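You operate a simulated robot arm through the tools that you are given. There is no shell and no other tool. Be economical: measure what you need, move in short steps, check, and stop when the job is done.

The job below is to be done with a simulated robot arm. You get a single attempt, and the scene is never put back.

TASK
Clear the emergency stop and bring the fan back to 20 %.
Fine: knob to 0 first, pull the red button out, blue reset once, run key once, then the knob up; leave it running.

Only the result counts: the job must be done as asked and must still hold three seconds after the hand-in. Knocking over, shifting, dropping, spilling or breaking anything else fails it.

THE ROBOT
A 7-joint arm with a two-finger parallel gripper on a trunk, on a base that drives. Base frame: it is fixed to the floor where the robot stands at the start and does not move with it; the origin is under the middle of the robot, x ahead of it, y to its left, z up; the surface under the hand at the start is at about z = 1.06. Readings come in m, rad, newtons and seconds.
With the tool pointing down near the work surface it reaches from about 0.18 to 0.68 m from the robot's upright axis, wherever it stands. Its first joint turns from -2.897 to 2.897 rad. Places, roughly: blue reset button [0.4, -0.1, 1.1]; fan drive box [0.3, 0.1, 1.1]; fan knob [0.4, 0, 1.1]; fan lock [0.3, 0.2, 1.1]; fan main switch [0.2, 0.2, 1.1]; fan run key [0.2, 0.1, 1.1]; fan stop key [0.3, 0, 1.1]; heater knob [0.6, -0.5, 1.1]; heater lock [0.5, -0.2, 1.1]; heater main switch [0.4, -0.3, 1.1]; heater run key [0.4, -0.4, 1.1]; heater stop key [0.4, -0.5, 1.1]; red stop button [0.3, -0.2, 1.1]. Payload 3.43 kg.
Tool frame: the origin (TCP) lies between the finger pads and is the grasp point; the fingertips stand 0.03 m ahead of it; z points along the fingers, y is the line along which they close. Largest opening 0.094 m; finger width 0.028, thickness 0.01; the body of the gripper, 0.05 by 0.096 m, starts 0.055 m behind the TCP.
Orientation is told as [roll, pitch, yaw] about the base's x, y, z axes, in that order, counted from this pose: with the fingers straight down and closing along the base's y, the tool's x points along the base's -x, its y along +y and its z along -z.

THE INTERFACE
- The arm moves only by the tool nudge_tool. Its argument "commands" is a list of rows, each an object of numbers (a shift or turn left out is 0, a gripper value left out holds the last): "tx", "ty", "tz": the shift along the tool's x, y, z in m; "rx", "ry", "rz": the turn, a rotation vector about the tool's x, y, z in rad; "hand": the gripper command, from -1 (shut) to 1 (fully open), values between in proportion. In form: [{"tx": .., "ty": .., "tz": .., "rx": .., "ry": .., "rz": .., "hand": ..}, ...]. A call has 1 to 12 rows; each row shifts and turns the commanded pose from where the row before left it, along the tool's axes as they then stand. A row lasts 0.2 s, in which the tool goes at most 0.05 m and 0.15 rad; a call with a longer step from one row to the next is refused whole, and so is a gripper value outside its range. A pose out of reach is approached as far as the arm can. The call stops where the force on the tool passes 40 N (or 10 N more than at its start, if that is more) or the arm is blocked; 0.2 s more then pass. Each finger travels about 0.108 m/s and halts on what it meets, pressing with about 42 N; the grip force reading is that of the motor and also rises with nothing between the fingers. The clock runs only during rows and for 0.2 s after the last one: add rows that do not move to give the fingers time. It gives the time, the measured TCP pose, the force on the tool (base axes), the opening and the grip force at its end, in the units of the frame above (readings bear some noise), with the torque about the TCP (base axes, N m) and any sound that the robot's microphone picked up.
- Cameras (640 x 400 px; columns grow to the right, rows downward): "scene" is now at [0.4078, -0.0401, 1.506]; the picture's right is [-0.00, -0.17, -0.99], its down [-0.36, -0.92, 0.16] and it looks along [-0.93, 0.36, -0.06] (base axes); focal length 214 px, centre (320, 200). "wrist" rides on the gripper at [0.076, 0.014, -0.102] in the tool frame; the picture's right is [-0.18, 0.98, 0.00], its down [-0.75, -0.14, -0.64] and it looks along [-0.63, -0.12, 0.77] (tool axes); focal length 243 px, centre (320, 200). There is no depth. A picture from a camera that has moved, and an enlarged one, comes with that camera's place and axes in the base frame and with its lens. The place of the scene camera against the robot may be out by one fixed shift of up to 0.025 m in any direction.
- camera(camera): a new picture of that camera. The clock stands still meanwhile.
- move_column(by): slides the trunk up (or, below 0, down) by that many m; the arm and the scene camera ride with it, the base frame stays. It gives what a move gives, with no picture.
- steer(legs): drives the robot by 1 to 6 legs, each [ahead, left, turn to the left] in m, m and rad, along the robot's own axes; the way and the turn of a leg run together, so that a leg with both is an arc; at most 1.5 m and 3.142 rad a leg. The arm and the cameras ride along, it lands a little off, and it stops where it bumps. It gives what a move gives.
- head_to(pan, tilt): turns the head with the scene camera to pan (to the left, within 1.396 rad either way) and tilt (down, from -0.506 to 1.204), counted from straight ahead of the robot. It gives what a move gives.
- enlarge(camera, box): a new picture of the part [left, top, right, bottom] of that camera's present view, enlarged. The clock stands still meanwhile.
- job_done(): hands the job in; it is judged then, once.

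Work in short steps. Places have to be worked out from the pictures, the camera data and where the tool is seen: move nearer, look again, correct. Check each grasp and each placing, and mend what went wrong. You have 120 turns and 98 pictures in all, those below and enlarged ones among them. Open the gripper and draw the arm clear of the work before you hand the job in, unless the task says otherwise; then end with one line.

The tools are called after "Emit:" as a command line: name --argument value ..., lists and objects as JSON in quotes. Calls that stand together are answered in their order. nudge_tool: Moves the arm, as the interface text tells. Its arguments: {"type":"object","properties":{"commands":{"type":"array"}},"required":["commands"]} The other tools are called the same way: move_column (by) slides the trunk up or down; steer (legs) drives the base; head_to (pan, tilt) turns the head that bears the scene camera; camera (camera) takes a picture; enlarge (camera, box) takes an enlarged picture of a part of a camera's view; job_done () hands the job in.

At the start:

```text
clock: 0.0
tcp_pos: [0.3891, -0.0893, 1.3728]
ee_rot: [0.001, 0.0, 0.001]
wrist_force: [0.0, -1.3, 0.8]
moment: [0.05, -0.01, 0.0]
finger_gap: 0.0938
gripper_force: 0.1
trunk travel left (down, up): [-0.1, 0.49]
robot x, y, heading: [-0.0022, 0.0001, 0.004]
head pan, tilt: [1.4, 1.201]
```

scene: 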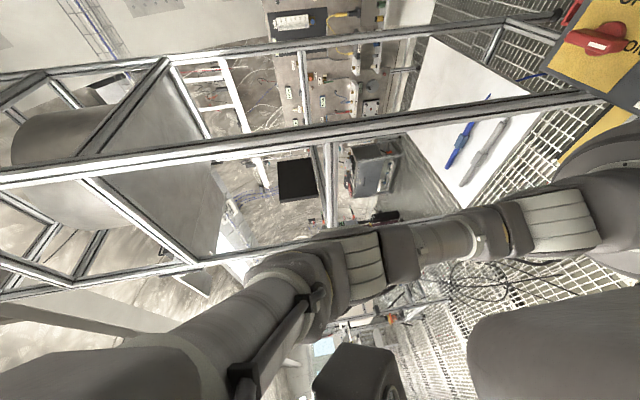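
wrist: 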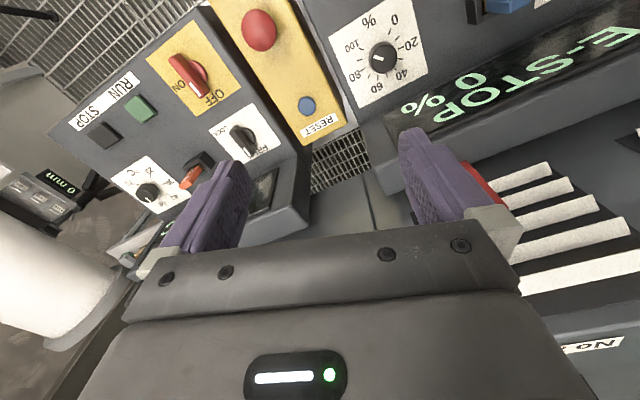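

The wrist view shows the red button, the reset button and the fan knob, but not the fan keys. I'll turn the head towards the panel for a full view.

Emit:
head_to --pan 0.0 --tilt 1.1

Emit:
camera --camera "scene"

Emit:
enlarge --camera "wrist" --box '[200, 0, 520, 200]'

```text
clock: 1.5
tcp_pos: [0.3878, -0.0885, 1.3731]
ee_rot: [-0.001, 0.0, 0.002]
wrist_force: [-0.5, -0.6, -0.3]
moment: [-0.02, -0.02, 0.0]
finger_gap: 0.0939
gripper_force: 0.1
trunk travel left (down, up): [-0.1, 0.49]
robot x, y, heading: [0.0001, 0.0, 0.002]
head pan, tilt: [0.0, 1.1]
```

```text
95 pictures are left
camera scene: at [0.4138, -0.0951, 1.4524], right [0.0, -1.0, 0.0], down [-0.45, 0.0, 0.89], along [-0.89, 0.0, -0.45], focal length 214 px, centre (320, 200)
```

scene: 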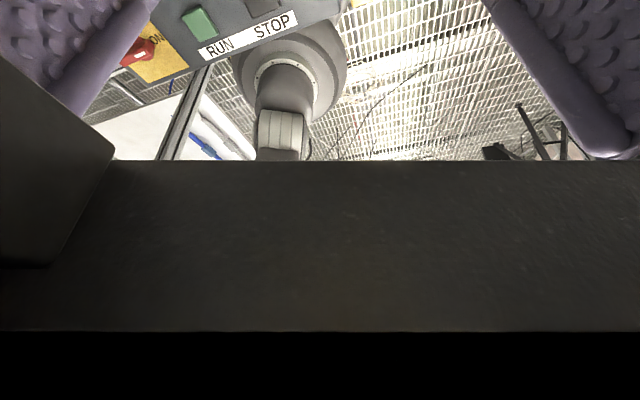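

```text
2.00 times, centred on (360, 100) of wrist
camera zoom: at [0.3119, -0.075, 1.4747], right [0.18, 0.98, 0.0], down [0.75, -0.14, 0.64], along [0.63, -0.12, -0.77], focal length 485 px, centre (240, 400)
```

zoom: 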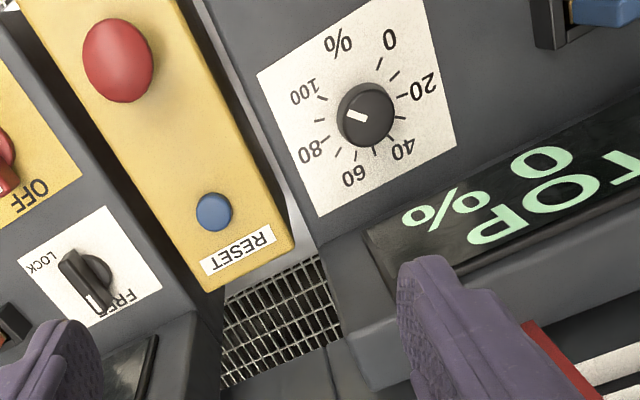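

The wrist camera is the useful one, since the gripper blocks the head camera. I'll move the tool back and to the left to see the fan box with its keys, lock and switch.

Emit:
nudge_tool --commands '[{"tx": 0.04, "ty": 0.04}, {"tx": 0.04, "ty": 0.04}, {"tx": 0.04, "ty": 0.04}, {"ty": 0.04}, {}]'

Emit:
camera --camera "wrist"

Emit:
camera --camera "scene"

```text
refused: row 1 steps farther than a row can; nothing moved
```

```text
93 pictures are left
camera wrist: at [0.3119, -0.075, 1.4747], right [0.18, 0.98, 0.0], down [0.75, -0.14, 0.64], along [0.63, -0.12, -0.77], focal length 243 px, centre (320, 200)
```

wrist: 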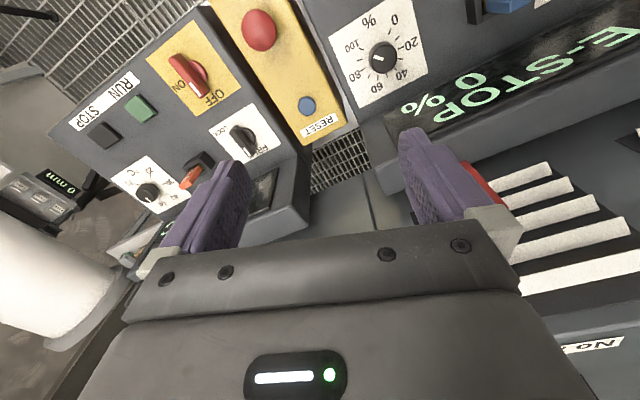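

```text
92 pictures are left
camera scene: at [0.4138, -0.0951, 1.4524], right [0.0, -1.0, 0.0], down [-0.45, 0.0, 0.89], along [-0.89, 0.0, -0.45], focal length 214 px, centre (320, 200)
```

scene: 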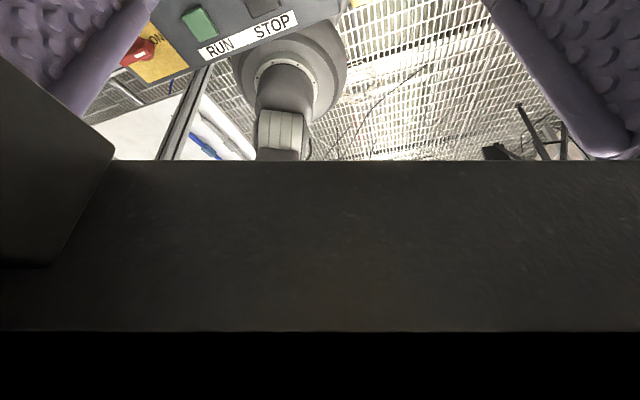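

The 0.056 m step per row was over the 0.05 m limit, so I'll repeat the move in smaller steps.

Emit:
nudge_tool --commands '[{"tx": 0.03, "ty": 0.03}, {"tx": 0.03, "ty": 0.035}, {"tx": 0.03, "ty": 0.035}, {"tx": 0.02, "ty": 0.035}, {}]'

Emit:
camera --camera "wrist"

Emit:
camera --camera "scene"

```text
clock: 2.7
tcp_pos: [0.2784, 0.0477, 1.3742]
ee_rot: [0.001, 0.001, 0.0]
wrist_force: [-0.7, -0.5, -1.1]
moment: [0.03, -0.02, -0.02]
finger_gap: 0.0938
gripper_force: 0.0
trunk travel left (down, up): [-0.1, 0.49]
robot x, y, heading: [-0.0008, -0.0019, 0.002]
head pan, tilt: [0.0, 1.1]
```

```text
91 pictures are left
camera wrist: at [0.2021, 0.061, 1.4751], right [0.18, 0.98, 0.0], down [0.75, -0.14, 0.64], along [0.63, -0.12, -0.77], focal length 243 px, centre (320, 200)
```

wrist: 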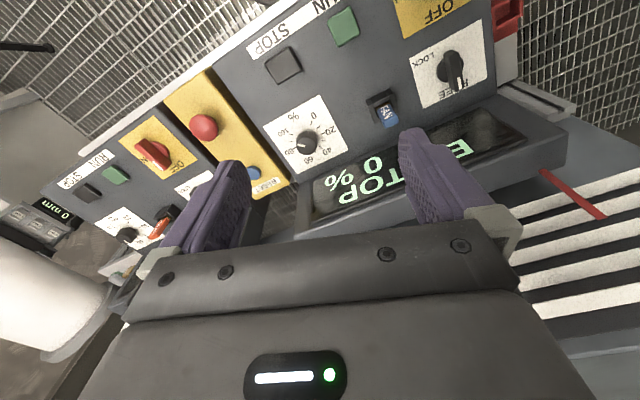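

```text
90 pictures are left
camera scene: at [0.3039, 0.0408, 1.4528], right [0.0, -1.0, 0.0], down [-0.45, 0.0, 0.89], along [-0.89, 0.0, -0.45], focal length 214 px, centre (320, 200)
```

scene: 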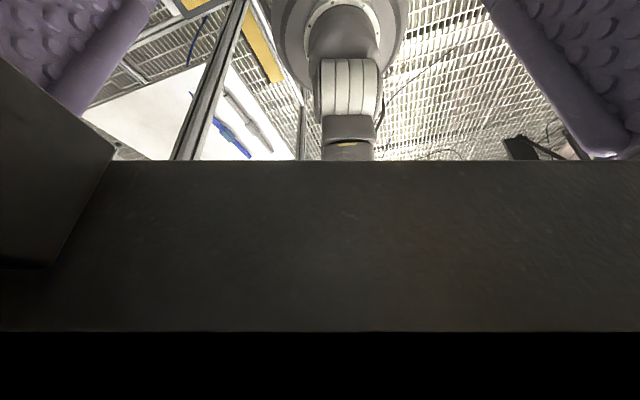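

The fan lock reads FREE, and the run key is at about (0.24, 0.085) with the fan knob at about (0.397, 0.00). I'll move above the knob to look at its pointer closely.

Emit:
nudge_tool --commands '[{"tx": -0.03, "ty": -0.012, "tz": 0.03}, {"tx": -0.03, "ty": -0.012, "tz": 0.03}, {"tx": -0.03, "ty": -0.012, "tz": 0.03}, {"tx": -0.029, "ty": -0.012, "tz": 0.03}, {}]'

Emit:
camera --camera "wrist"

```text
clock: 3.9
tcp_pos: [0.3999, -0.0021, 1.2513]
ee_rot: [0.0, 0.0, 0.0]
wrist_force: [-0.2, -0.2, -0.8]
moment: [0.0, 0.02, 0.03]
finger_gap: 0.0938
gripper_force: 0.0
trunk travel left (down, up): [-0.1, 0.49]
robot x, y, heading: [-0.0014, -0.0019, -0.005]
head pan, tilt: [0.0, 1.1]
```

```text
89 pictures are left
camera wrist: at [0.3221, 0.0121, 1.3542], right [0.18, 0.98, 0.0], down [0.75, -0.14, 0.64], along [0.63, -0.12, -0.77], focal length 243 px, centre (320, 200)
```

wrist: 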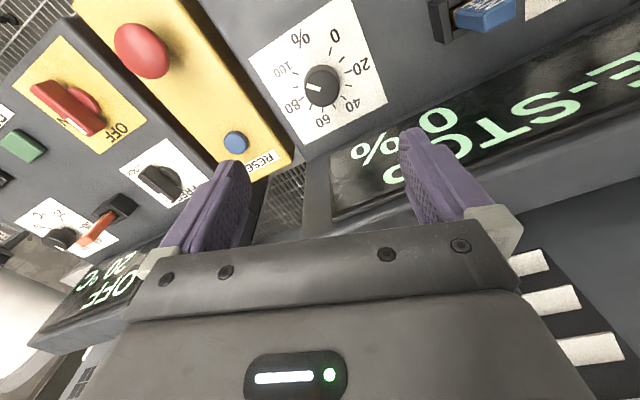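

The panel looks level and yawed about 18°, with the knob's centre at roughly (0.40, 0.0). I'll enlarge the dial to read the pointer.

Emit:
enlarge --camera "wrist" --box '[240, 0, 400, 160]'

Emit:
enlarge --camera "wrist" --box '[0, 0, 280, 180]'

```text
2.50 times, centred on (320, 80) of wrist
camera zoom: at [0.3221, 0.0121, 1.3542], right [0.18, 0.98, 0.0], down [0.75, -0.14, 0.64], along [0.63, -0.12, -0.77], focal length 606 px, centre (320, 500)
```

zoom: 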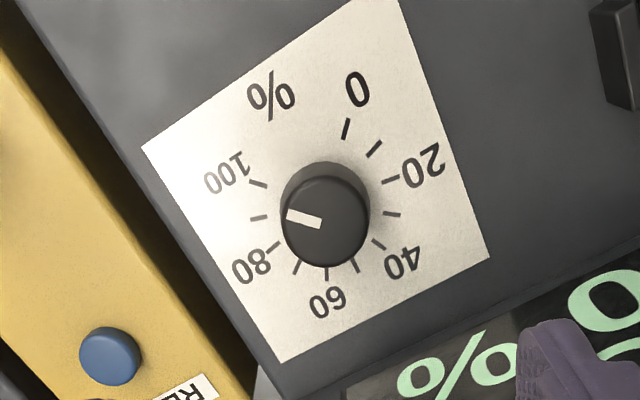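

```text
2.22 times, centred on (140, 90) of wrist
camera zoom: at [0.3221, 0.0121, 1.3542], right [0.18, 0.98, 0.0], down [0.75, -0.14, 0.64], along [0.63, -0.12, -0.77], focal length 539 px, centre (720, 444)
```

zoom: 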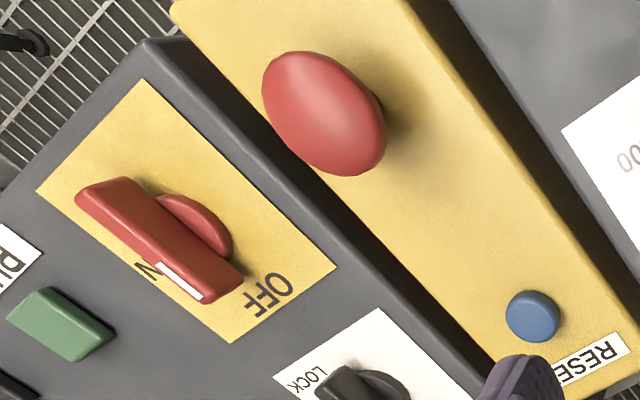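

The knob reads about 98 and has to turn roughly 263° counterclockwise, seen from above. I'll pre-turn the tool by yaw −1.35 and partly close the hand at this height.

Emit:
nudge_tool --commands '[{"rz": 0.15, "hand": 0.5}, {"rz": 0.15}, {"rz": 0.15}, {"rz": 0.15}, {"rz": 0.15}, {"rz": 0.15}, {"rz": 0.15}, {"rz": 0.15}, {"rz": 0.15}, {}]'

Emit:
camera --camera "wrist"

```text
clock: 6.1
tcp_pos: [0.397, -0.0019, 1.2528]
ee_rot: [-0.001, 0.002, -1.35]
wrist_force: [-0.7, -0.5, 0.3]
moment: [-0.01, 0.01, -0.02]
finger_gap: 0.0706
gripper_force: 0.1
trunk travel left (down, up): [-0.1, 0.49]
robot x, y, heading: [-0.001, -0.004, 0.001]
head pan, tilt: [0.0, 1.1]
```

```text
86 pictures are left
camera wrist: at [0.3945, 0.0751, 1.3546], right [1.0, 0.03, 0.0], down [0.03, -0.77, 0.64], along [0.02, -0.64, -0.77], focal length 243 px, centre (320, 200)
```

wrist: 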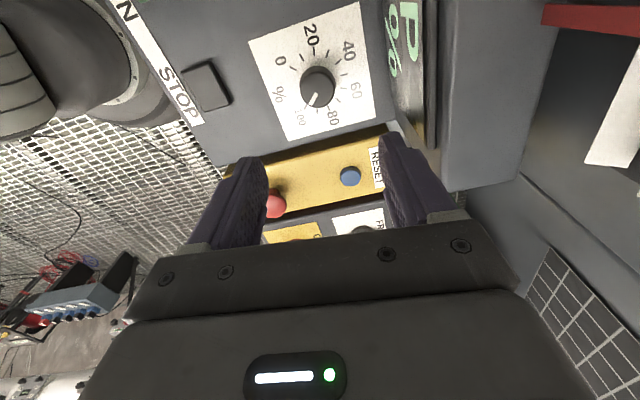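

The knob is in line with the TCP to within a few mm. I'll descend towards TCP z of about 1.11 and check.

Emit:
nudge_tool --commands '[{"tz": 0.04}, {"tz": 0.04}, {"tz": 0.04}, {"tz": 0.02}, {}]'

Emit:
camera --camera "wrist"

```text
clock: 7.3
tcp_pos: [0.3966, -0.0029, 1.1121]
ee_rot: [0.002, 0.0, -1.349]
wrist_force: [0.3, -0.2, -0.9]
moment: [0.05, 0.0, 0.0]
finger_gap: 0.0707
gripper_force: 0.1
trunk travel left (down, up): [-0.1, 0.49]
robot x, y, heading: [0.0005, -0.0013, -0.001]
head pan, tilt: [0.0, 1.1]
```

```text
85 pictures are left
camera wrist: at [0.3935, 0.0748, 1.214], right [1.0, 0.04, 0.0], down [0.03, -0.77, 0.64], along [0.02, -0.64, -0.77], focal length 243 px, centre (320, 200)
```

wrist: 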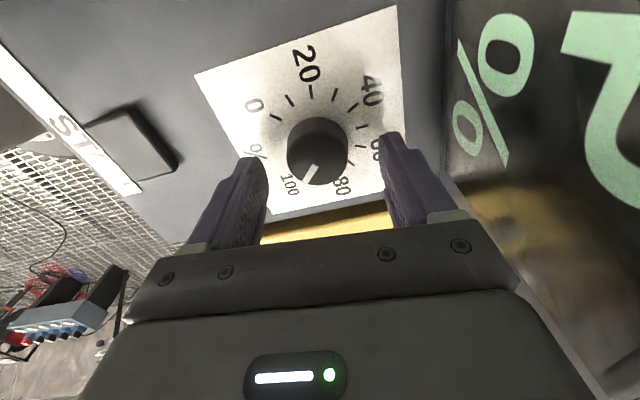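

The knob sits between the fingers, but its height is uncertain by about 1–2 cm. I'll lower another 15 mm and look.

Emit:
nudge_tool --commands '[{"tz": 0.01}, {"tz": 0.005}, {}]'

Emit:
camera --camera "wrist"

```text
clock: 8.1
tcp_pos: [0.3976, -0.0029, 1.0971]
ee_rot: [-0.001, 0.0, -1.348]
wrist_force: [-0.2, 0.2, 0.2]
moment: [0.05, -0.01, -0.01]
finger_gap: 0.0706
gripper_force: 0.1
trunk travel left (down, up): [-0.1, 0.49]
robot x, y, heading: [-0.0005, -0.0005, 0.003]
head pan, tilt: [0.0, 1.1]
```

```text
84 pictures are left
camera wrist: at [0.3939, 0.075, 1.1989], right [1.0, 0.04, 0.0], down [0.03, -0.77, 0.64], along [0.02, -0.64, -0.77], focal length 243 px, centre (320, 200)
```

wrist: 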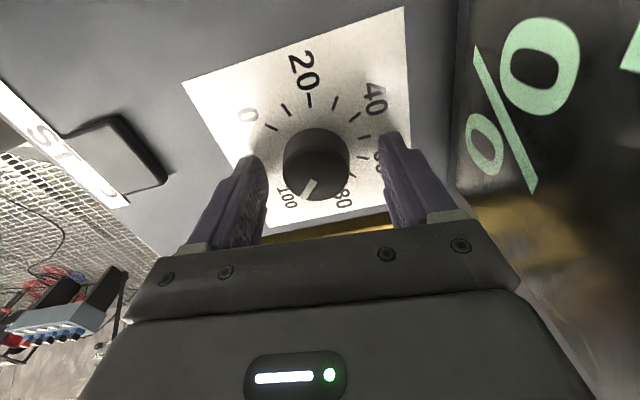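

The tips are now about 1 cm below the knob's top. I'll lower another 9 mm and close on the knob.

Emit:
nudge_tool --commands '[{"tz": 0.005}, {"tz": 0.004}, {}, {"hand": -1}, {}, {}]'

Emit:
camera --camera "wrist"

```text
clock: 9.2
tcp_pos: [0.3958, -0.0027, 1.0902]
ee_rot: [0.003, -0.002, -1.349]
wrist_force: [-4.5, 2.6, 17.5]
moment: [-0.31, 0.79, -0.1]
finger_gap: 0.0403
gripper_force: 42.2
trunk travel left (down, up): [-0.1, 0.49]
robot x, y, heading: [-0.0052, -0.0016, 0.004]
head pan, tilt: [0.0, 1.1]
stopped in row 5: the force on the tool passed its limit at 42 N (the readings are from after the stop); the commanded pose is now the measured one
```

```text
83 pictures are left
camera wrist: at [0.3924, 0.0758, 1.192], right [1.0, 0.04, 0.0], down [0.03, -0.77, 0.64], along [0.03, -0.64, -0.77], focal length 243 px, centre (320, 200)
```

wrist: 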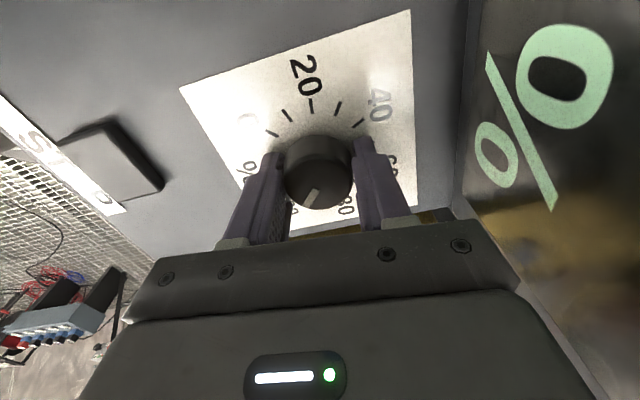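

The knob is gripped at a 40 mm gap and the tips lightly touch the panel at about z 1.06. I'll ease up 2 mm and turn counterclockwise.

Emit:
nudge_tool --commands '[{"tz": -0.002}, {"rz": -0.1}, {"rz": -0.1}, {"rz": -0.1}, {"rz": -0.1}, {"rz": -0.1}, {}]'

Emit:
camera --camera "wrist"

```text
clock: 10.8
tcp_pos: [0.3962, 0.0002, 1.0899]
ee_rot: [-0.003, -0.001, -0.847]
wrist_force: [-6.8, 8.7, -22.8]
moment: [-0.7, -0.69, -0.02]
finger_gap: 0.0402
gripper_force: 44.8
trunk travel left (down, up): [-0.1, 0.49]
robot x, y, heading: [0.0024, -0.0008, 0.003]
head pan, tilt: [0.0, 1.1]
```

```text
82 pictures are left
camera wrist: at [0.3568, 0.0657, 1.1921], right [0.86, 0.51, 0.0], down [0.39, -0.66, 0.64], along [0.33, -0.55, -0.77], focal length 243 px, centre (320, 200)
```

wrist: 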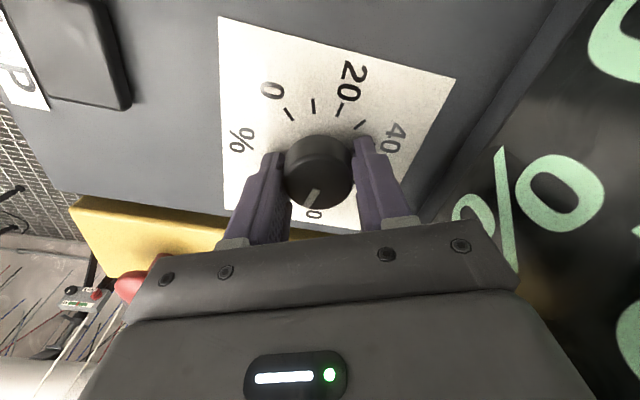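

The knob turns with the fingers. The upward pull is −23 N, so I'll ease down 1 mm and keep turning.

Emit:
nudge_tool --commands '[{"tz": 0.001}, {"rz": -0.12}, {"rz": -0.12}, {"rz": -0.12}, {"rz": -0.12}, {"rz": -0.12}, {"rz": -0.12}, {"rz": -0.12}, {}]'

Emit:
nudge_tool --commands '[{"rz": -0.12}, {"rz": -0.12}, {"rz": -0.12}, {"rz": -0.12}, {"rz": -0.12}, {"rz": -0.12}, {"rz": -0.12}, {"rz": -0.12}, {"rz": -0.12}, {"rz": -0.12}, {"rz": -0.12}, {}]'

Emit:
camera --camera "wrist"

```text
clock: 12.2
tcp_pos: [0.3925, -0.0103, 1.0903]
ee_rot: [0.011, 0.007, -0.33]
wrist_force: [-17.2, -3.2, 3.9]
moment: [9.64, -2.03, -7.73]
finger_gap: 0.0635
gripper_force: 45.7
trunk travel left (down, up): [-0.1, 0.49]
robot x, y, heading: [-0.0002, -0.0017, -0.007]
head pan, tilt: [0.0, 1.1]
stopped in row 7: the force on the tool passed its limit at 43 N (the readings are from after the stop); the commanded pose is now the measured one
```

```text
clock: 12.7
tcp_pos: [0.3924, -0.0182, 1.0897]
ee_rot: [0.016, 0.01, -0.234]
wrist_force: [-13.3, -6.5, 11.9]
moment: [10.33, -0.15, -7.79]
finger_gap: 0.0768
gripper_force: 45.6
trunk travel left (down, up): [-0.1, 0.49]
robot x, y, heading: [-0.0014, 0.0016, -0.013]
head pan, tilt: [0.0, 1.1]
stopped in row 2: the force on the tool passed its limit at 52 N (the readings are from after the stop); the commanded pose is now the measured one
```

```text
81 pictures are left
camera wrist: at [0.3213, 0.0117, 1.1939], right [0.41, 0.91, 0.01], down [0.7, -0.32, 0.63], along [0.58, -0.25, -0.77], focal length 243 px, centre (320, 200)
```

wrist: 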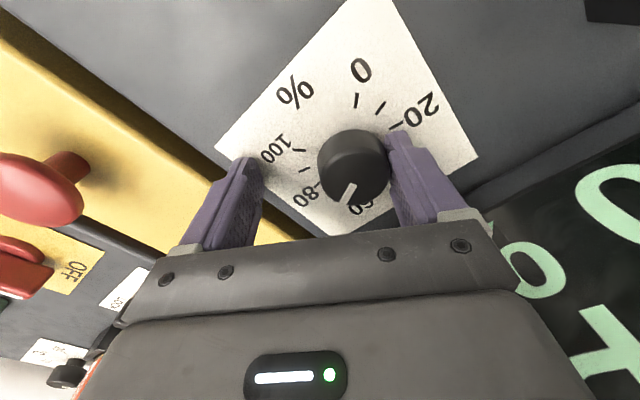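

The turn was blocked: the hand moved 18 mm to −y and the fingers were forced open, so something touched it. I'll look with the scene camera before moving again.

Emit:
camera --camera "scene"

Emit:
enlarge --camera "wrist" --box '[180, 80, 480, 260]'

```text
80 pictures are left
camera scene: at [0.4167, -0.0329, 1.1701], right [-0.23, -0.97, 0.05], down [-0.43, 0.15, 0.89], along [-0.87, 0.18, -0.45], focal length 214 px, centre (320, 200)
```

scene: 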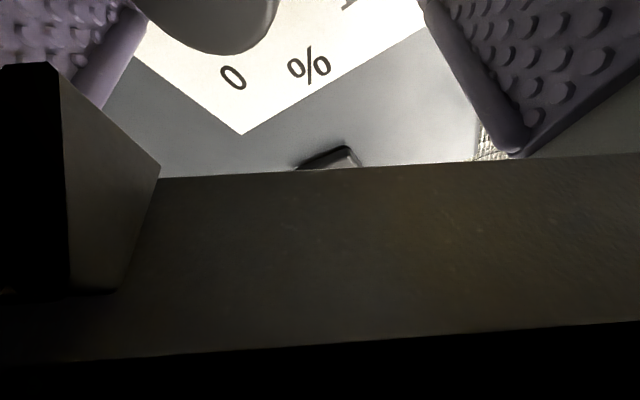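

```text
2.13 times, centred on (330, 170) of wrist
camera zoom: at [0.3213, 0.0117, 1.1939], right [0.41, 0.91, 0.01], down [0.7, -0.32, 0.63], along [0.58, -0.25, -0.77], focal length 518 px, centre (299, 264)
```

zoom: 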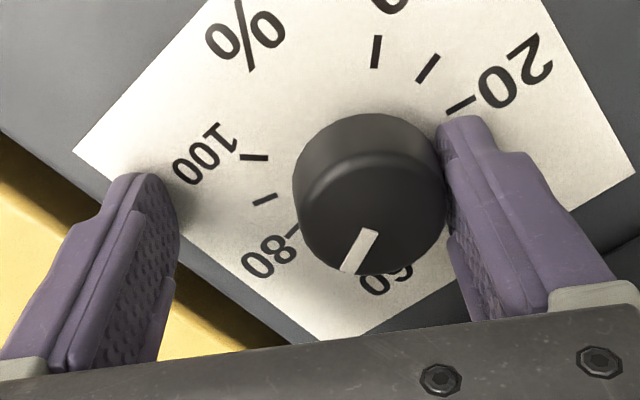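

By triangulation the display stands up behind the knob, with its "%" at about (0.457, 0.037, 1.116). The hand's +x end swept into the side of it. Yaw 0 to +1.5 should be clear, so I'll open, rise straight up and check.

Emit:
nudge_tool --commands '[{"hand": 1}, {}, {"tz": -0.02}, {"tz": -0.04}, {"tz": -0.04}, {"tz": -0.04}, {}]'

Emit:
camera --camera "wrist"

```text
clock: 13.3
tcp_pos: [0.3911, -0.0221, 1.0912]
ee_rot: [0.006, 0.018, -0.223]
wrist_force: [-7.3, -15.8, -4.0]
moment: [1.31, -0.24, -1.24]
finger_gap: 0.0939
gripper_force: 0.0
trunk travel left (down, up): [-0.1, 0.49]
robot x, y, heading: [0.0004, -0.0064, -0.009]
head pan, tilt: [0.0, 1.1]
stopped in row 3: the force on the tool passed its limit at 51 N (the readings are from after the stop); the commanded pose is now the measured one
```

```text
78 pictures are left
camera wrist: at [0.3213, 0.008, 1.195], right [0.4, 0.92, 0.0], down [0.71, -0.31, 0.63], along [0.58, -0.25, -0.78], focal length 243 px, centre (320, 200)
```

wrist: 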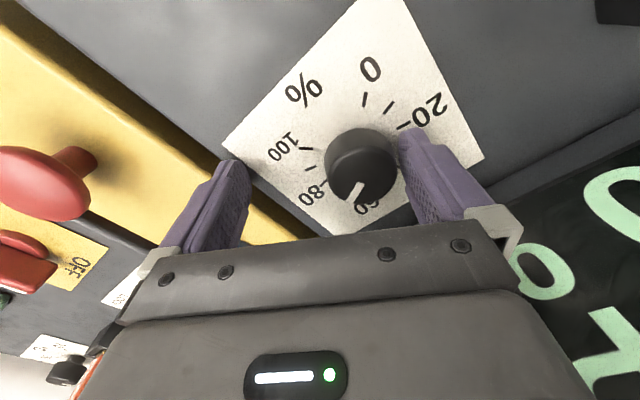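

The hand is still wedged lightly, with −16 N in y. I'll reverse the turn a little to relieve it, then rise in small steps.

Emit:
nudge_tool --commands '[{"rz": 0.04}, {"rz": 0.04}, {"rz": 0.04}, {}]'

```text
clock: 14.3
tcp_pos: [0.393, -0.0149, 1.0913]
ee_rot: [0.003, 0.012, -0.337]
wrist_force: [-8.3, 2.0, 0.5]
moment: [-0.16, -0.87, 0.23]
finger_gap: 0.0941
gripper_force: 0.0
trunk travel left (down, up): [-0.1, 0.49]
robot x, y, heading: [-0.0013, 0.0023, -0.011]
head pan, tilt: [0.0, 1.1]
```

Forces are low again, so I'll rise in 5–10 mm steps.

Emit:
nudge_tool --commands '[{"tz": -0.005}, {"tz": -0.007}, {"tz": -0.01}, {"tz": -0.02}, {"tz": -0.03}, {"tz": -0.04}, {"tz": -0.04}, {}]'

Emit:
camera --camera "wrist"

```text
clock: 16.1
tcp_pos: [0.3956, -0.0184, 1.2444]
ee_rot: [0.002, 0.019, -0.336]
wrist_force: [0.2, 0.4, -0.8]
moment: [0.0, -0.01, 0.0]
finger_gap: 0.0941
gripper_force: 0.1
trunk travel left (down, up): [-0.1, 0.49]
robot x, y, heading: [0.0002, 0.0002, -0.012]
head pan, tilt: [0.0, 1.1]
```

```text
77 pictures are left
camera wrist: at [0.3289, 0.0197, 1.3475], right [0.5, 0.87, 0.0], down [0.67, -0.39, 0.63], along [0.54, -0.31, -0.78], focal length 243 px, centre (320, 200)
```

wrist: 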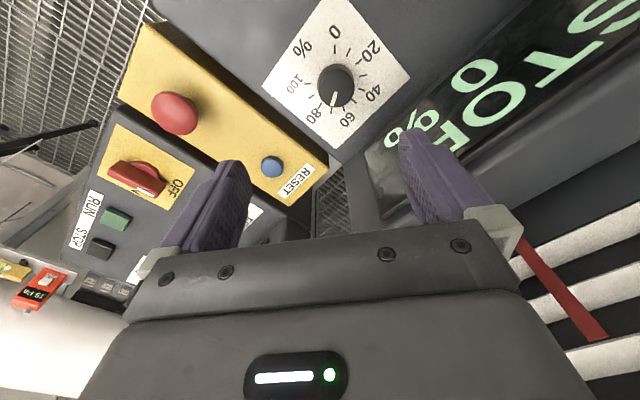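

Nothing was knocked over, and the knob now reads about 73. I'll level the hand, turn to yaw +0.1 and recentre over the knob.

Emit:
nudge_tool --commands '[{"ry": -0.018, "hand": 0.5}, {"rz": -0.146}, {"rz": -0.146}, {"rz": -0.146, "ty": 0.017}, {}]'

Emit:
camera --camera "wrist"

```text
clock: 17.4
tcp_pos: [0.395, -0.0018, 1.2434]
ee_rot: [0.001, -0.002, 0.103]
wrist_force: [0.9, 0.0, -0.3]
moment: [-0.05, 0.0, 0.0]
finger_gap: 0.0705
gripper_force: 0.2
trunk travel left (down, up): [-0.1, 0.49]
robot x, y, heading: [-0.002, 0.0012, -0.01]
head pan, tilt: [0.0, 1.1]
```

```text
76 pictures are left
camera wrist: at [0.3175, 0.0048, 1.3457], right [0.08, 1.0, 0.0], down [0.76, -0.06, 0.64], along [0.64, -0.05, -0.77], focal length 243 px, centre (320, 200)
```

wrist: 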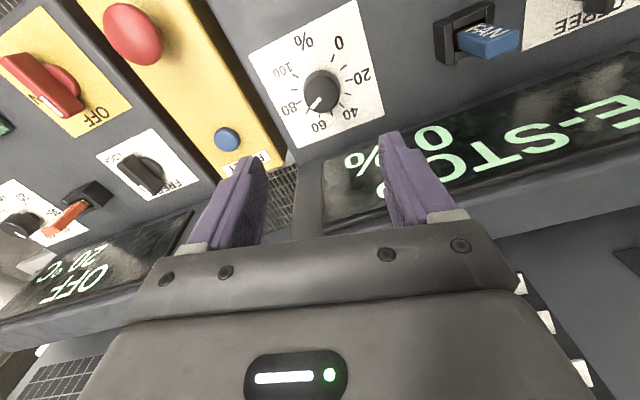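

The hand is now parallel to the display and centred over the knob. I'll descend to grasp height and watch the forces.

Emit:
nudge_tool --commands '[{"tz": 0.04, "ty": 0.001}, {"tz": 0.04}, {"tz": 0.03}, {"tz": 0.02}, {"tz": 0.01}, {"tz": 0.008}, {}]'

Emit:
camera --camera "wrist"

```text
clock: 18.3
tcp_pos: [0.3977, -0.0013, 1.1273]
ee_rot: [0.002, -0.026, 0.098]
wrist_force: [-11.9, -1.5, 13.2]
moment: [0.75, -1.9, 0.35]
finger_gap: 0.0705
gripper_force: 0.0
trunk travel left (down, up): [-0.1, 0.49]
robot x, y, heading: [0.0001, -0.002, -0.015]
head pan, tilt: [0.0, 1.1]
stopped in row 4: the force on the tool passed its limit at 59 N (the readings are from after the stop); the commanded pose is now the measured one
```

```text
75 pictures are left
camera wrist: at [0.3171, 0.0051, 1.2274], right [0.09, 1.0, 0.01], down [0.75, -0.07, 0.66], along [0.66, -0.05, -0.75], focal length 243 px, centre (320, 200)
```

wrist: 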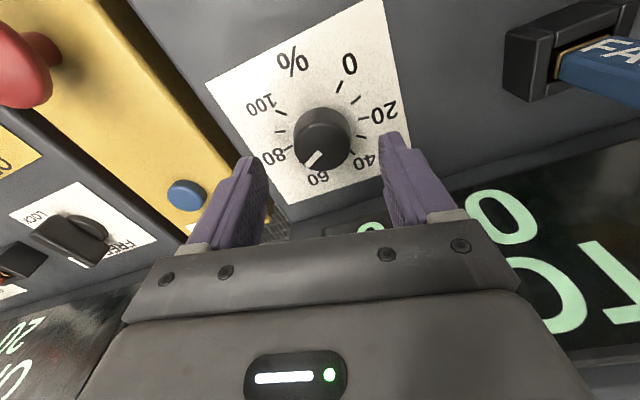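

At this yaw the hand's far side rests on the display housing; the force is −x and up. The sector from −1.9 to about −0.5 was free, so I'll rise and turn to yaw −1.9 for the regrasps.

Emit:
nudge_tool --commands '[{"tz": -0.02}, {"tz": -0.04}, {"tz": -0.04}, {"tz": -0.025, "ry": 0.026}, {}]'

Emit:
nudge_tool --commands '[{"rz": 0.15}, {"rz": 0.15}, {"rz": 0.15}, {"rz": 0.15}, {"rz": 0.15}, {"rz": 0.15}, {"rz": 0.15}, {"rz": 0.15}, {"rz": 0.15}, {"rz": 0.15}, {"rz": 0.15}, {"rz": 0.15}]'

Emit:
nudge_tool --commands '[{"rz": 0.1}, {"rz": 0.1}, {}]'

Emit:
camera --camera "wrist"

```text
clock: 19.5
tcp_pos: [0.3974, -0.0008, 1.2506]
ee_rot: [0.001, 0.006, 0.1]
wrist_force: [-0.1, 0.3, 0.5]
moment: [0.01, 0.02, 0.01]
finger_gap: 0.0707
gripper_force: 0.0
trunk travel left (down, up): [-0.1, 0.49]
robot x, y, heading: [-0.0006, -0.0044, -0.011]
head pan, tilt: [0.0, 1.1]
```

```text
clock: 22.1
tcp_pos: [0.3975, -0.0009, 1.2488]
ee_rot: [-0.007, -0.001, -1.705]
wrist_force: [0.1, 0.2, -0.4]
moment: [0.0, 0.03, -0.02]
finger_gap: 0.0706
gripper_force: 0.1
trunk travel left (down, up): [-0.1, 0.49]
robot x, y, heading: [-0.0005, -0.0027, -0.013]
head pan, tilt: [0.0, 1.1]
```

```text
clock: 22.9
tcp_pos: [0.3968, -0.0009, 1.2496]
ee_rot: [-0.005, 0.0, -1.9]
wrist_force: [-0.2, -0.4, -0.3]
moment: [-0.01, -0.01, 0.01]
finger_gap: 0.0703
gripper_force: 0.0
trunk travel left (down, up): [-0.1, 0.49]
robot x, y, heading: [-0.0009, 0.0012, -0.011]
head pan, tilt: [0.0, 1.1]
```

```text
74 pictures are left
camera wrist: at [0.4352, 0.0663, 1.3523], right [0.87, -0.49, 0.0], down [-0.38, -0.67, 0.64], along [-0.32, -0.56, -0.77], focal length 243 px, centre (320, 200)
```

wrist: 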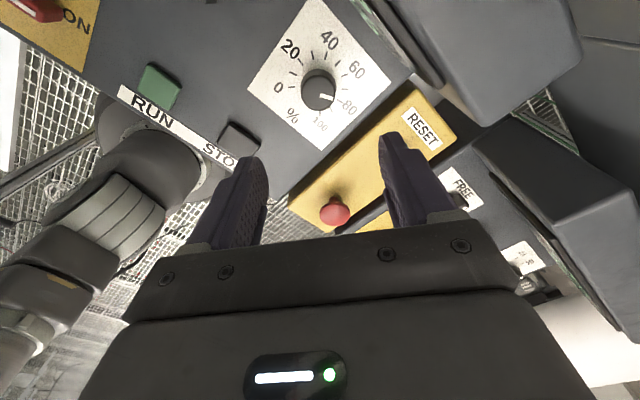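

Here the wrist camera would be over the display, so I'll use yaw −1.45 to −0.55. I'll turn there, descend, grip and turn about 0.9 rad.

Emit:
nudge_tool --commands '[{"rz": -0.15}, {"rz": -0.15}, {"rz": -0.15}, {"tz": 0.04}, {"tz": 0.04}, {"tz": 0.04}, {"tz": 0.02}, {"tz": 0.01}, {"tz": 0.006}, {}]'

Emit:
camera --camera "wrist"

```text
clock: 25.1
tcp_pos: [0.3964, -0.0007, 1.0932]
ee_rot: [-0.003, 0.003, -1.451]
wrist_force: [-0.4, 1.2, 0.5]
moment: [-0.01, -0.01, 0.0]
finger_gap: 0.0705
gripper_force: 0.1
trunk travel left (down, up): [-0.1, 0.49]
robot x, y, heading: [-0.0004, 0.0012, -0.009]
head pan, tilt: [0.0, 1.1]
```

```text
73 pictures are left
camera wrist: at [0.4016, 0.0762, 1.1963], right [1.0, -0.06, 0.0], down [-0.05, -0.77, 0.64], along [-0.04, -0.64, -0.77], focal length 243 px, centre (320, 200)
```

wrist: 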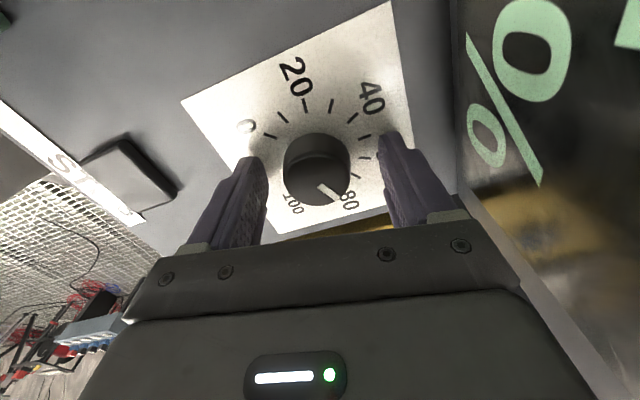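

This pose is clear with no contact force, and the knob reads about 78. I'll close on it and turn 0.9 rad counterclockwise.

Emit:
nudge_tool --commands '[{"hand": -1}, {}, {}, {}, {"rz": -0.12}, {"rz": -0.13}, {"rz": -0.13}, {"rz": -0.13}, {"rz": -0.13}, {"rz": -0.13}, {"rz": -0.13}, {}]'

Emit:
camera --camera "wrist"

```text
clock: 27.7
tcp_pos: [0.3968, -0.0005, 1.0948]
ee_rot: [0.001, 0.003, -0.552]
wrist_force: [-9.7, 9.7, -19.4]
moment: [2.85, -2.55, -3.54]
finger_gap: 0.0391
gripper_force: 45.2
trunk travel left (down, up): [-0.1, 0.49]
robot x, y, heading: [-0.0034, -0.0013, -0.013]
head pan, tilt: [0.0, 1.1]
```

```text
72 pictures are left
camera wrist: at [0.3385, 0.0518, 1.197], right [0.67, 0.74, 0.0], down [0.57, -0.52, 0.64], along [0.47, -0.43, -0.77], focal length 243 px, centre (320, 200)
```

wrist: 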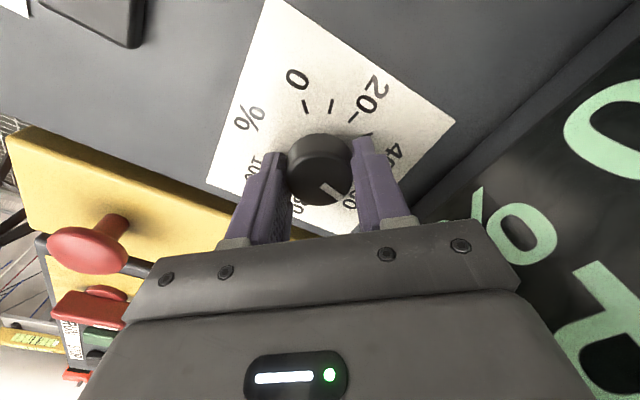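

The knob followed and now reads about 45; the moment shows −0.55 is about the limit. I'll open, rotate back at the same height and grip again.

Emit:
nudge_tool --commands '[{"hand": 0.4}, {}, {"rz": 0.13}, {"rz": 0.13}, {"rz": 0.13}, {"rz": 0.13}, {"rz": 0.13}, {"rz": 0.13}, {"rz": 0.13}, {}]'

Emit:
camera --camera "wrist"

```text
clock: 29.9
tcp_pos: [0.3969, -0.0019, 1.0945]
ee_rot: [-0.005, 0.001, -1.463]
wrist_force: [-0.8, -0.1, -0.1]
moment: [0.05, -0.01, 0.02]
finger_gap: 0.066
gripper_force: 0.1
trunk travel left (down, up): [-0.1, 0.49]
robot x, y, heading: [-0.0032, -0.003, -0.011]
head pan, tilt: [0.0, 1.1]
```

```text
71 pictures are left
camera wrist: at [0.4024, 0.0763, 1.1966], right [1.0, -0.08, 0.0], down [-0.06, -0.77, 0.64], along [-0.05, -0.64, -0.77], focal length 243 px, centre (320, 200)
```

wrist: 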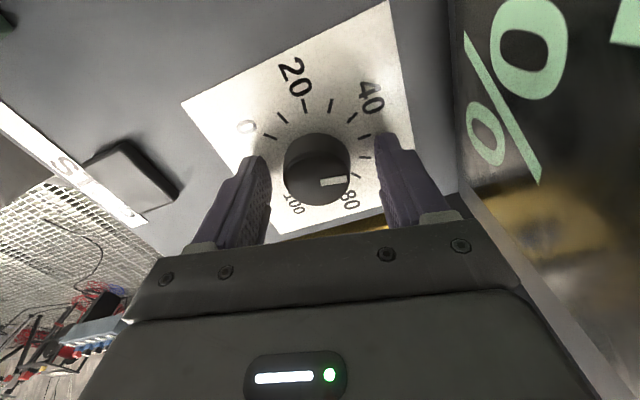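

The knob now reads about 62 and grip and release work well. I'll repeat the cycle: close, turn and open in one call, then rotate back.

Emit:
nudge_tool --commands '[{"hand": -1}, {}, {}, {"rz": -0.125}, {"rz": -0.125}, {"rz": -0.125}, {"rz": -0.125}, {"rz": -0.125}, {"rz": -0.125}, {"rz": -0.125}, {}, {"hand": 0.4}]'

Emit:
nudge_tool --commands '[{}, {"rz": 0.125}, {"rz": 0.125}, {"rz": 0.125}, {"rz": 0.125}, {"rz": 0.125}, {"rz": 0.125}, {"rz": 0.125}, {}]'

Emit:
camera --camera "wrist"

```text
clock: 32.5
tcp_pos: [0.396, -0.0005, 1.0942]
ee_rot: [-0.003, 0.005, -0.585]
wrist_force: [-1.5, 0.3, -0.1]
moment: [0.0, -0.04, -0.11]
finger_gap: 0.0656
gripper_force: 0.1
trunk travel left (down, up): [-0.1, 0.49]
robot x, y, heading: [0.0001, -0.0011, -0.012]
head pan, tilt: [0.0, 1.1]
```

```text
clock: 34.5
tcp_pos: [0.3966, -0.0016, 1.0932]
ee_rot: [-0.003, 0.001, -1.464]
wrist_force: [0.5, 0.3, 0.3]
moment: [0.04, -0.01, 0.03]
finger_gap: 0.0655
gripper_force: 0.1
trunk travel left (down, up): [-0.1, 0.49]
robot x, y, heading: [-0.001, -0.0038, -0.009]
head pan, tilt: [0.0, 1.1]
```

```text
70 pictures are left
camera wrist: at [0.402, 0.0762, 1.1965], right [1.0, -0.08, 0.0], down [-0.06, -0.77, 0.64], along [-0.05, -0.64, -0.77], focal length 243 px, centre (320, 200)
```

wrist: 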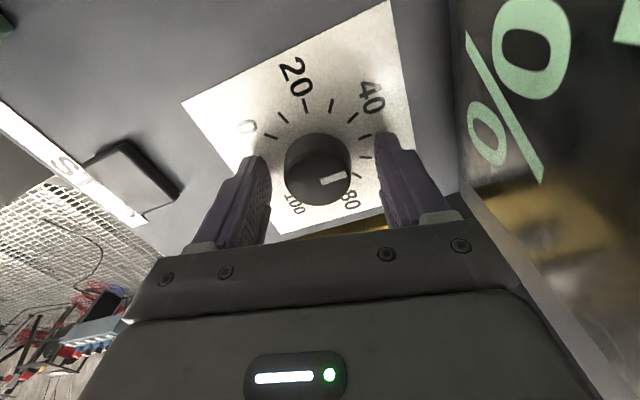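

It mostly slipped this time: the pads were 4 mm too high, on the knob's tapered top. I'll lower 4 mm, grip and turn, then check.

Emit:
nudge_tool --commands '[{"tz": 0.0045}, {}, {"hand": -1}, {}, {}, {}]'

Emit:
nudge_tool --commands '[{"rz": -0.1}, {"rz": -0.1}, {"rz": -0.1}, {"rz": -0.1}, {}]'

Emit:
camera --camera "wrist"

```text
clock: 35.9
tcp_pos: [0.3957, -0.0011, 1.0911]
ee_rot: [-0.004, 0.002, -1.46]
wrist_force: [-6.9, 2.7, 1.6]
moment: [0.51, -0.09, -0.2]
finger_gap: 0.0388
gripper_force: 44.9
trunk travel left (down, up): [-0.1, 0.49]
robot x, y, heading: [-0.0016, -0.0062, -0.01]
head pan, tilt: [0.0, 1.1]
```

```text
clock: 37.1
tcp_pos: [0.3963, 0.0007, 1.0888]
ee_rot: [-0.004, 0.003, -1.057]
wrist_force: [-7.2, 5.0, -2.1]
moment: [-0.07, -0.21, -0.01]
finger_gap: 0.039
gripper_force: 45.2
trunk travel left (down, up): [-0.1, 0.49]
robot x, y, heading: [-0.0012, 0.001, -0.011]
head pan, tilt: [0.0, 1.1]
```

```text
69 pictures are left
camera wrist: at [0.3706, 0.0729, 1.1924], right [0.95, 0.32, 0.0], down [0.25, -0.73, 0.64], along [0.2, -0.61, -0.77], focal length 243 px, centre (320, 200)
```

wrist: 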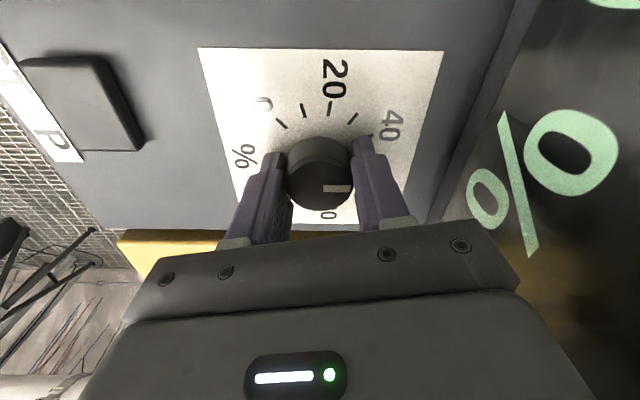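

The knob followed only partly. I'll keep turning to yaw −0.6 and look again to measure how much it slips.

Emit:
nudge_tool --commands '[{"rz": -0.06}, {"rz": -0.06}, {"rz": -0.06}, {"rz": -0.06}, {"rz": -0.06}, {"rz": -0.06}, {"rz": -0.06}, {}]'

Emit:
camera --camera "wrist"

```text
clock: 38.9
tcp_pos: [0.3962, 0.0006, 1.0901]
ee_rot: [-0.002, 0.003, -0.64]
wrist_force: [-4.6, 5.3, 6.3]
moment: [0.28, 0.35, -0.59]
finger_gap: 0.0393
gripper_force: 44.8
trunk travel left (down, up): [-0.1, 0.49]
robot x, y, heading: [-0.0025, -0.0019, -0.008]
head pan, tilt: [0.0, 1.1]
```

```text
68 pictures are left
camera wrist: at [0.3431, 0.0569, 1.1926], right [0.73, 0.68, 0.0], down [0.52, -0.56, 0.64], along [0.43, -0.47, -0.77], focal length 243 px, centre (320, 200)
```

wrist: 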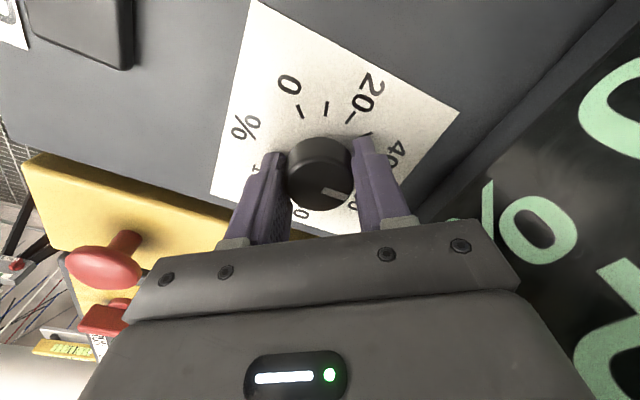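

It follows about half the angle. I'll reopen, rotate back and press 2 mm deeper so the pads sit lower on the knob.

Emit:
nudge_tool --commands '[{"hand": 0.3}, {}, {"rz": 0.13}, {"rz": 0.13}, {"rz": 0.13}, {"rz": 0.13}, {"rz": 0.13}, {"rz": 0.13}, {"rz": 0.07}, {"tz": 0.0025}, {}]'

Emit:
nudge_tool --commands '[{"hand": -1}, {}, {}, {}]'

Emit:
enlarge --camera "wrist" --box '[220, 80, 420, 240]'

```text
clock: 41.4
tcp_pos: [0.3966, -0.0003, 1.0894]
ee_rot: [0.001, 0.002, -1.491]
wrist_force: [-1.5, 2.7, 16.1]
moment: [-0.2, 0.61, -0.21]
finger_gap: 0.0619
gripper_force: 0.2
trunk travel left (down, up): [-0.1, 0.49]
robot x, y, heading: [0.0007, -0.0015, -0.008]
head pan, tilt: [0.0, 1.1]
stopped in row 11: the force on the tool passed its limit at 41 N (the readings are from after the stop); the commanded pose is now the measured one
```

```text
clock: 42.4
tcp_pos: [0.3944, -0.0007, 1.0897]
ee_rot: [0.002, 0.003, -1.492]
wrist_force: [-8.9, -0.4, 24.1]
moment: [-0.94, 0.74, 0.11]
finger_gap: 0.0392
gripper_force: 45.0
trunk travel left (down, up): [-0.1, 0.49]
robot x, y, heading: [-0.0065, -0.0038, -0.009]
head pan, tilt: [0.0, 1.1]
```

```text
2.50 times, centred on (320, 160) of wrist
camera zoom: at [0.4026, 0.0763, 1.1922], right [0.99, -0.11, 0.0], down [-0.08, -0.76, 0.64], along [-0.07, -0.64, -0.77], focal length 606 px, centre (320, 300)
```

zoom: 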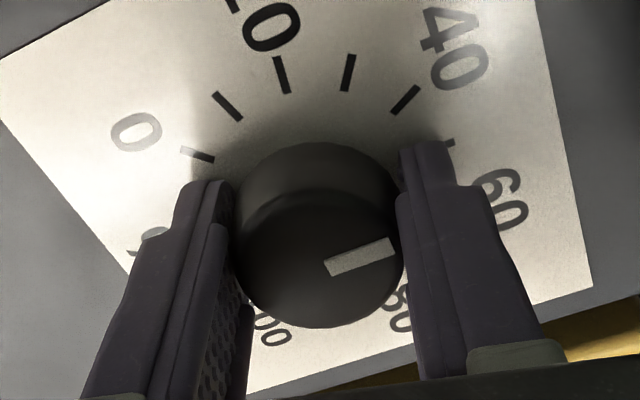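

By plane geometry the pointer is at about 50 % and didn't move last cycle, so it slipped. With this firmer, lower grip I'll turn a small step and compare.

Emit:
nudge_tool --commands '[{"rz": -0.1}, {"rz": -0.1}, {"rz": -0.1}, {"rz": -0.1}]'

Emit:
enlarge --camera "wrist" --box '[220, 80, 420, 240]'

```text
clock: 43.4
tcp_pos: [0.3938, 0.0013, 1.0897]
ee_rot: [0.001, 0.0, -1.09]
wrist_force: [-12.5, 11.3, 28.3]
moment: [0.32, 1.38, -0.79]
finger_gap: 0.0393
gripper_force: 44.9
trunk travel left (down, up): [-0.1, 0.49]
robot x, y, heading: [0.0004, -0.0027, -0.01]
head pan, tilt: [0.0, 1.1]
```

```text
2.50 times, centred on (320, 160) of wrist
camera zoom: at [0.3714, 0.0752, 1.1921], right [0.96, 0.29, 0.0], down [0.22, -0.73, 0.64], along [0.19, -0.61, -0.77], focal length 606 px, centre (320, 300)
```

zoom: 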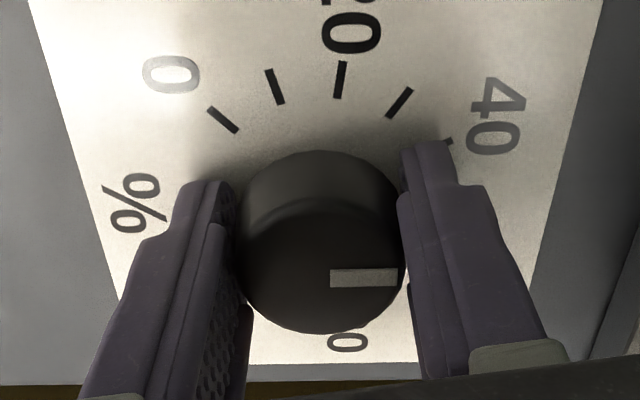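

The pointer still didn't move and holds at 17°, or 50 %. As a test, I'll turn back 0.3 rad while gripped to tell a hard stop from a slipping grip.

Emit:
nudge_tool --commands '[{"rz": 0.1}, {"rz": 0.1}, {"rz": 0.1}, {}]'

Emit:
enlarge --camera "wrist" --box '[220, 80, 420, 240]'

```text
clock: 44.4
tcp_pos: [0.3947, 0.0002, 1.0891]
ee_rot: [0.001, 0.0, -1.395]
wrist_force: [-8.5, 1.5, 29.1]
moment: [-1.37, 0.61, 0.12]
finger_gap: 0.0386
gripper_force: 44.8
trunk travel left (down, up): [-0.1, 0.49]
robot x, y, heading: [-0.0019, -0.0044, -0.007]
head pan, tilt: [0.0, 1.1]
```

```text
2.50 times, centred on (320, 160) of wrist
camera zoom: at [0.3951, 0.0768, 1.1922], right [1.0, -0.01, 0.0], down [-0.01, -0.77, 0.64], along [0.0, -0.64, -0.77], focal length 606 px, centre (320, 300)
```

zoom: 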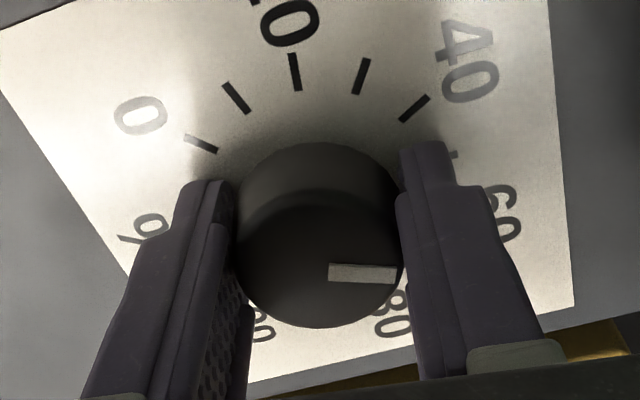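

It follows clockwise without slipping, so the grip is good. I'll turn CCW again from here, slowly, to see whether it stops at the same angle.

Emit:
nudge_tool --commands '[{"tz": -0.001}, {"rz": -0.08}, {"rz": -0.08}, {"rz": -0.08}, {"rz": -0.08}, {"rz": -0.08}, {"rz": -0.08}, {}]'

Emit:
enlarge --camera "wrist" --box '[220, 80, 420, 240]'

```text
clock: 46.2
tcp_pos: [0.3956, 0.0007, 1.0903]
ee_rot: [0.0, 0.002, -0.911]
wrist_force: [-12.2, 4.9, -5.1]
moment: [0.03, -0.07, -1.08]
finger_gap: 0.0389
gripper_force: 44.9
trunk travel left (down, up): [-0.1, 0.49]
robot x, y, heading: [-0.0011, -0.0019, -0.014]
head pan, tilt: [0.0, 1.1]
```

```text
2.50 times, centred on (320, 160) of wrist
camera zoom: at [0.3599, 0.0686, 1.1922], right [0.89, 0.46, 0.0], down [0.35, -0.68, 0.64], along [0.29, -0.57, -0.77], focal length 606 px, centre (320, 300)
```

zoom: 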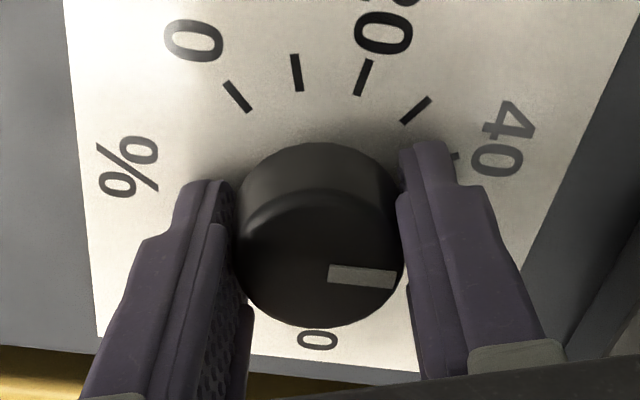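

The pointer is now at about 21° (49 %), with a −1.1 N·m resisting moment. I'll turn 0.3 rad more to see whether it holds there.

Emit:
nudge_tool --commands '[{"rz": -0.08}, {"rz": -0.08}, {"rz": -0.08}, {"rz": -0.06}, {}]'

Emit:
enlarge --camera "wrist" --box '[220, 80, 420, 240]'

```text
clock: 47.4
tcp_pos: [0.3973, 0.0014, 1.0897]
ee_rot: [0.002, 0.0, -0.61]
wrist_force: [-6.4, 4.5, -2.1]
moment: [-0.26, 0.31, -0.75]
finger_gap: 0.0399
gripper_force: 45.4
trunk travel left (down, up): [-0.1, 0.49]
robot x, y, heading: [-0.0018, -0.0014, -0.009]
head pan, tilt: [0.0, 1.1]
```

```text
2.50 times, centred on (320, 160) of wrist
camera zoom: at [0.3418, 0.0552, 1.1924], right [0.72, 0.7, 0.0], down [0.54, -0.55, 0.64], along [0.45, -0.46, -0.77], focal length 606 px, centre (320, 300)
```

zoom: 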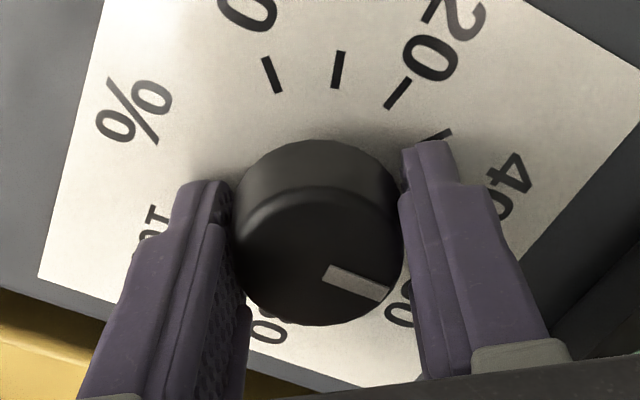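

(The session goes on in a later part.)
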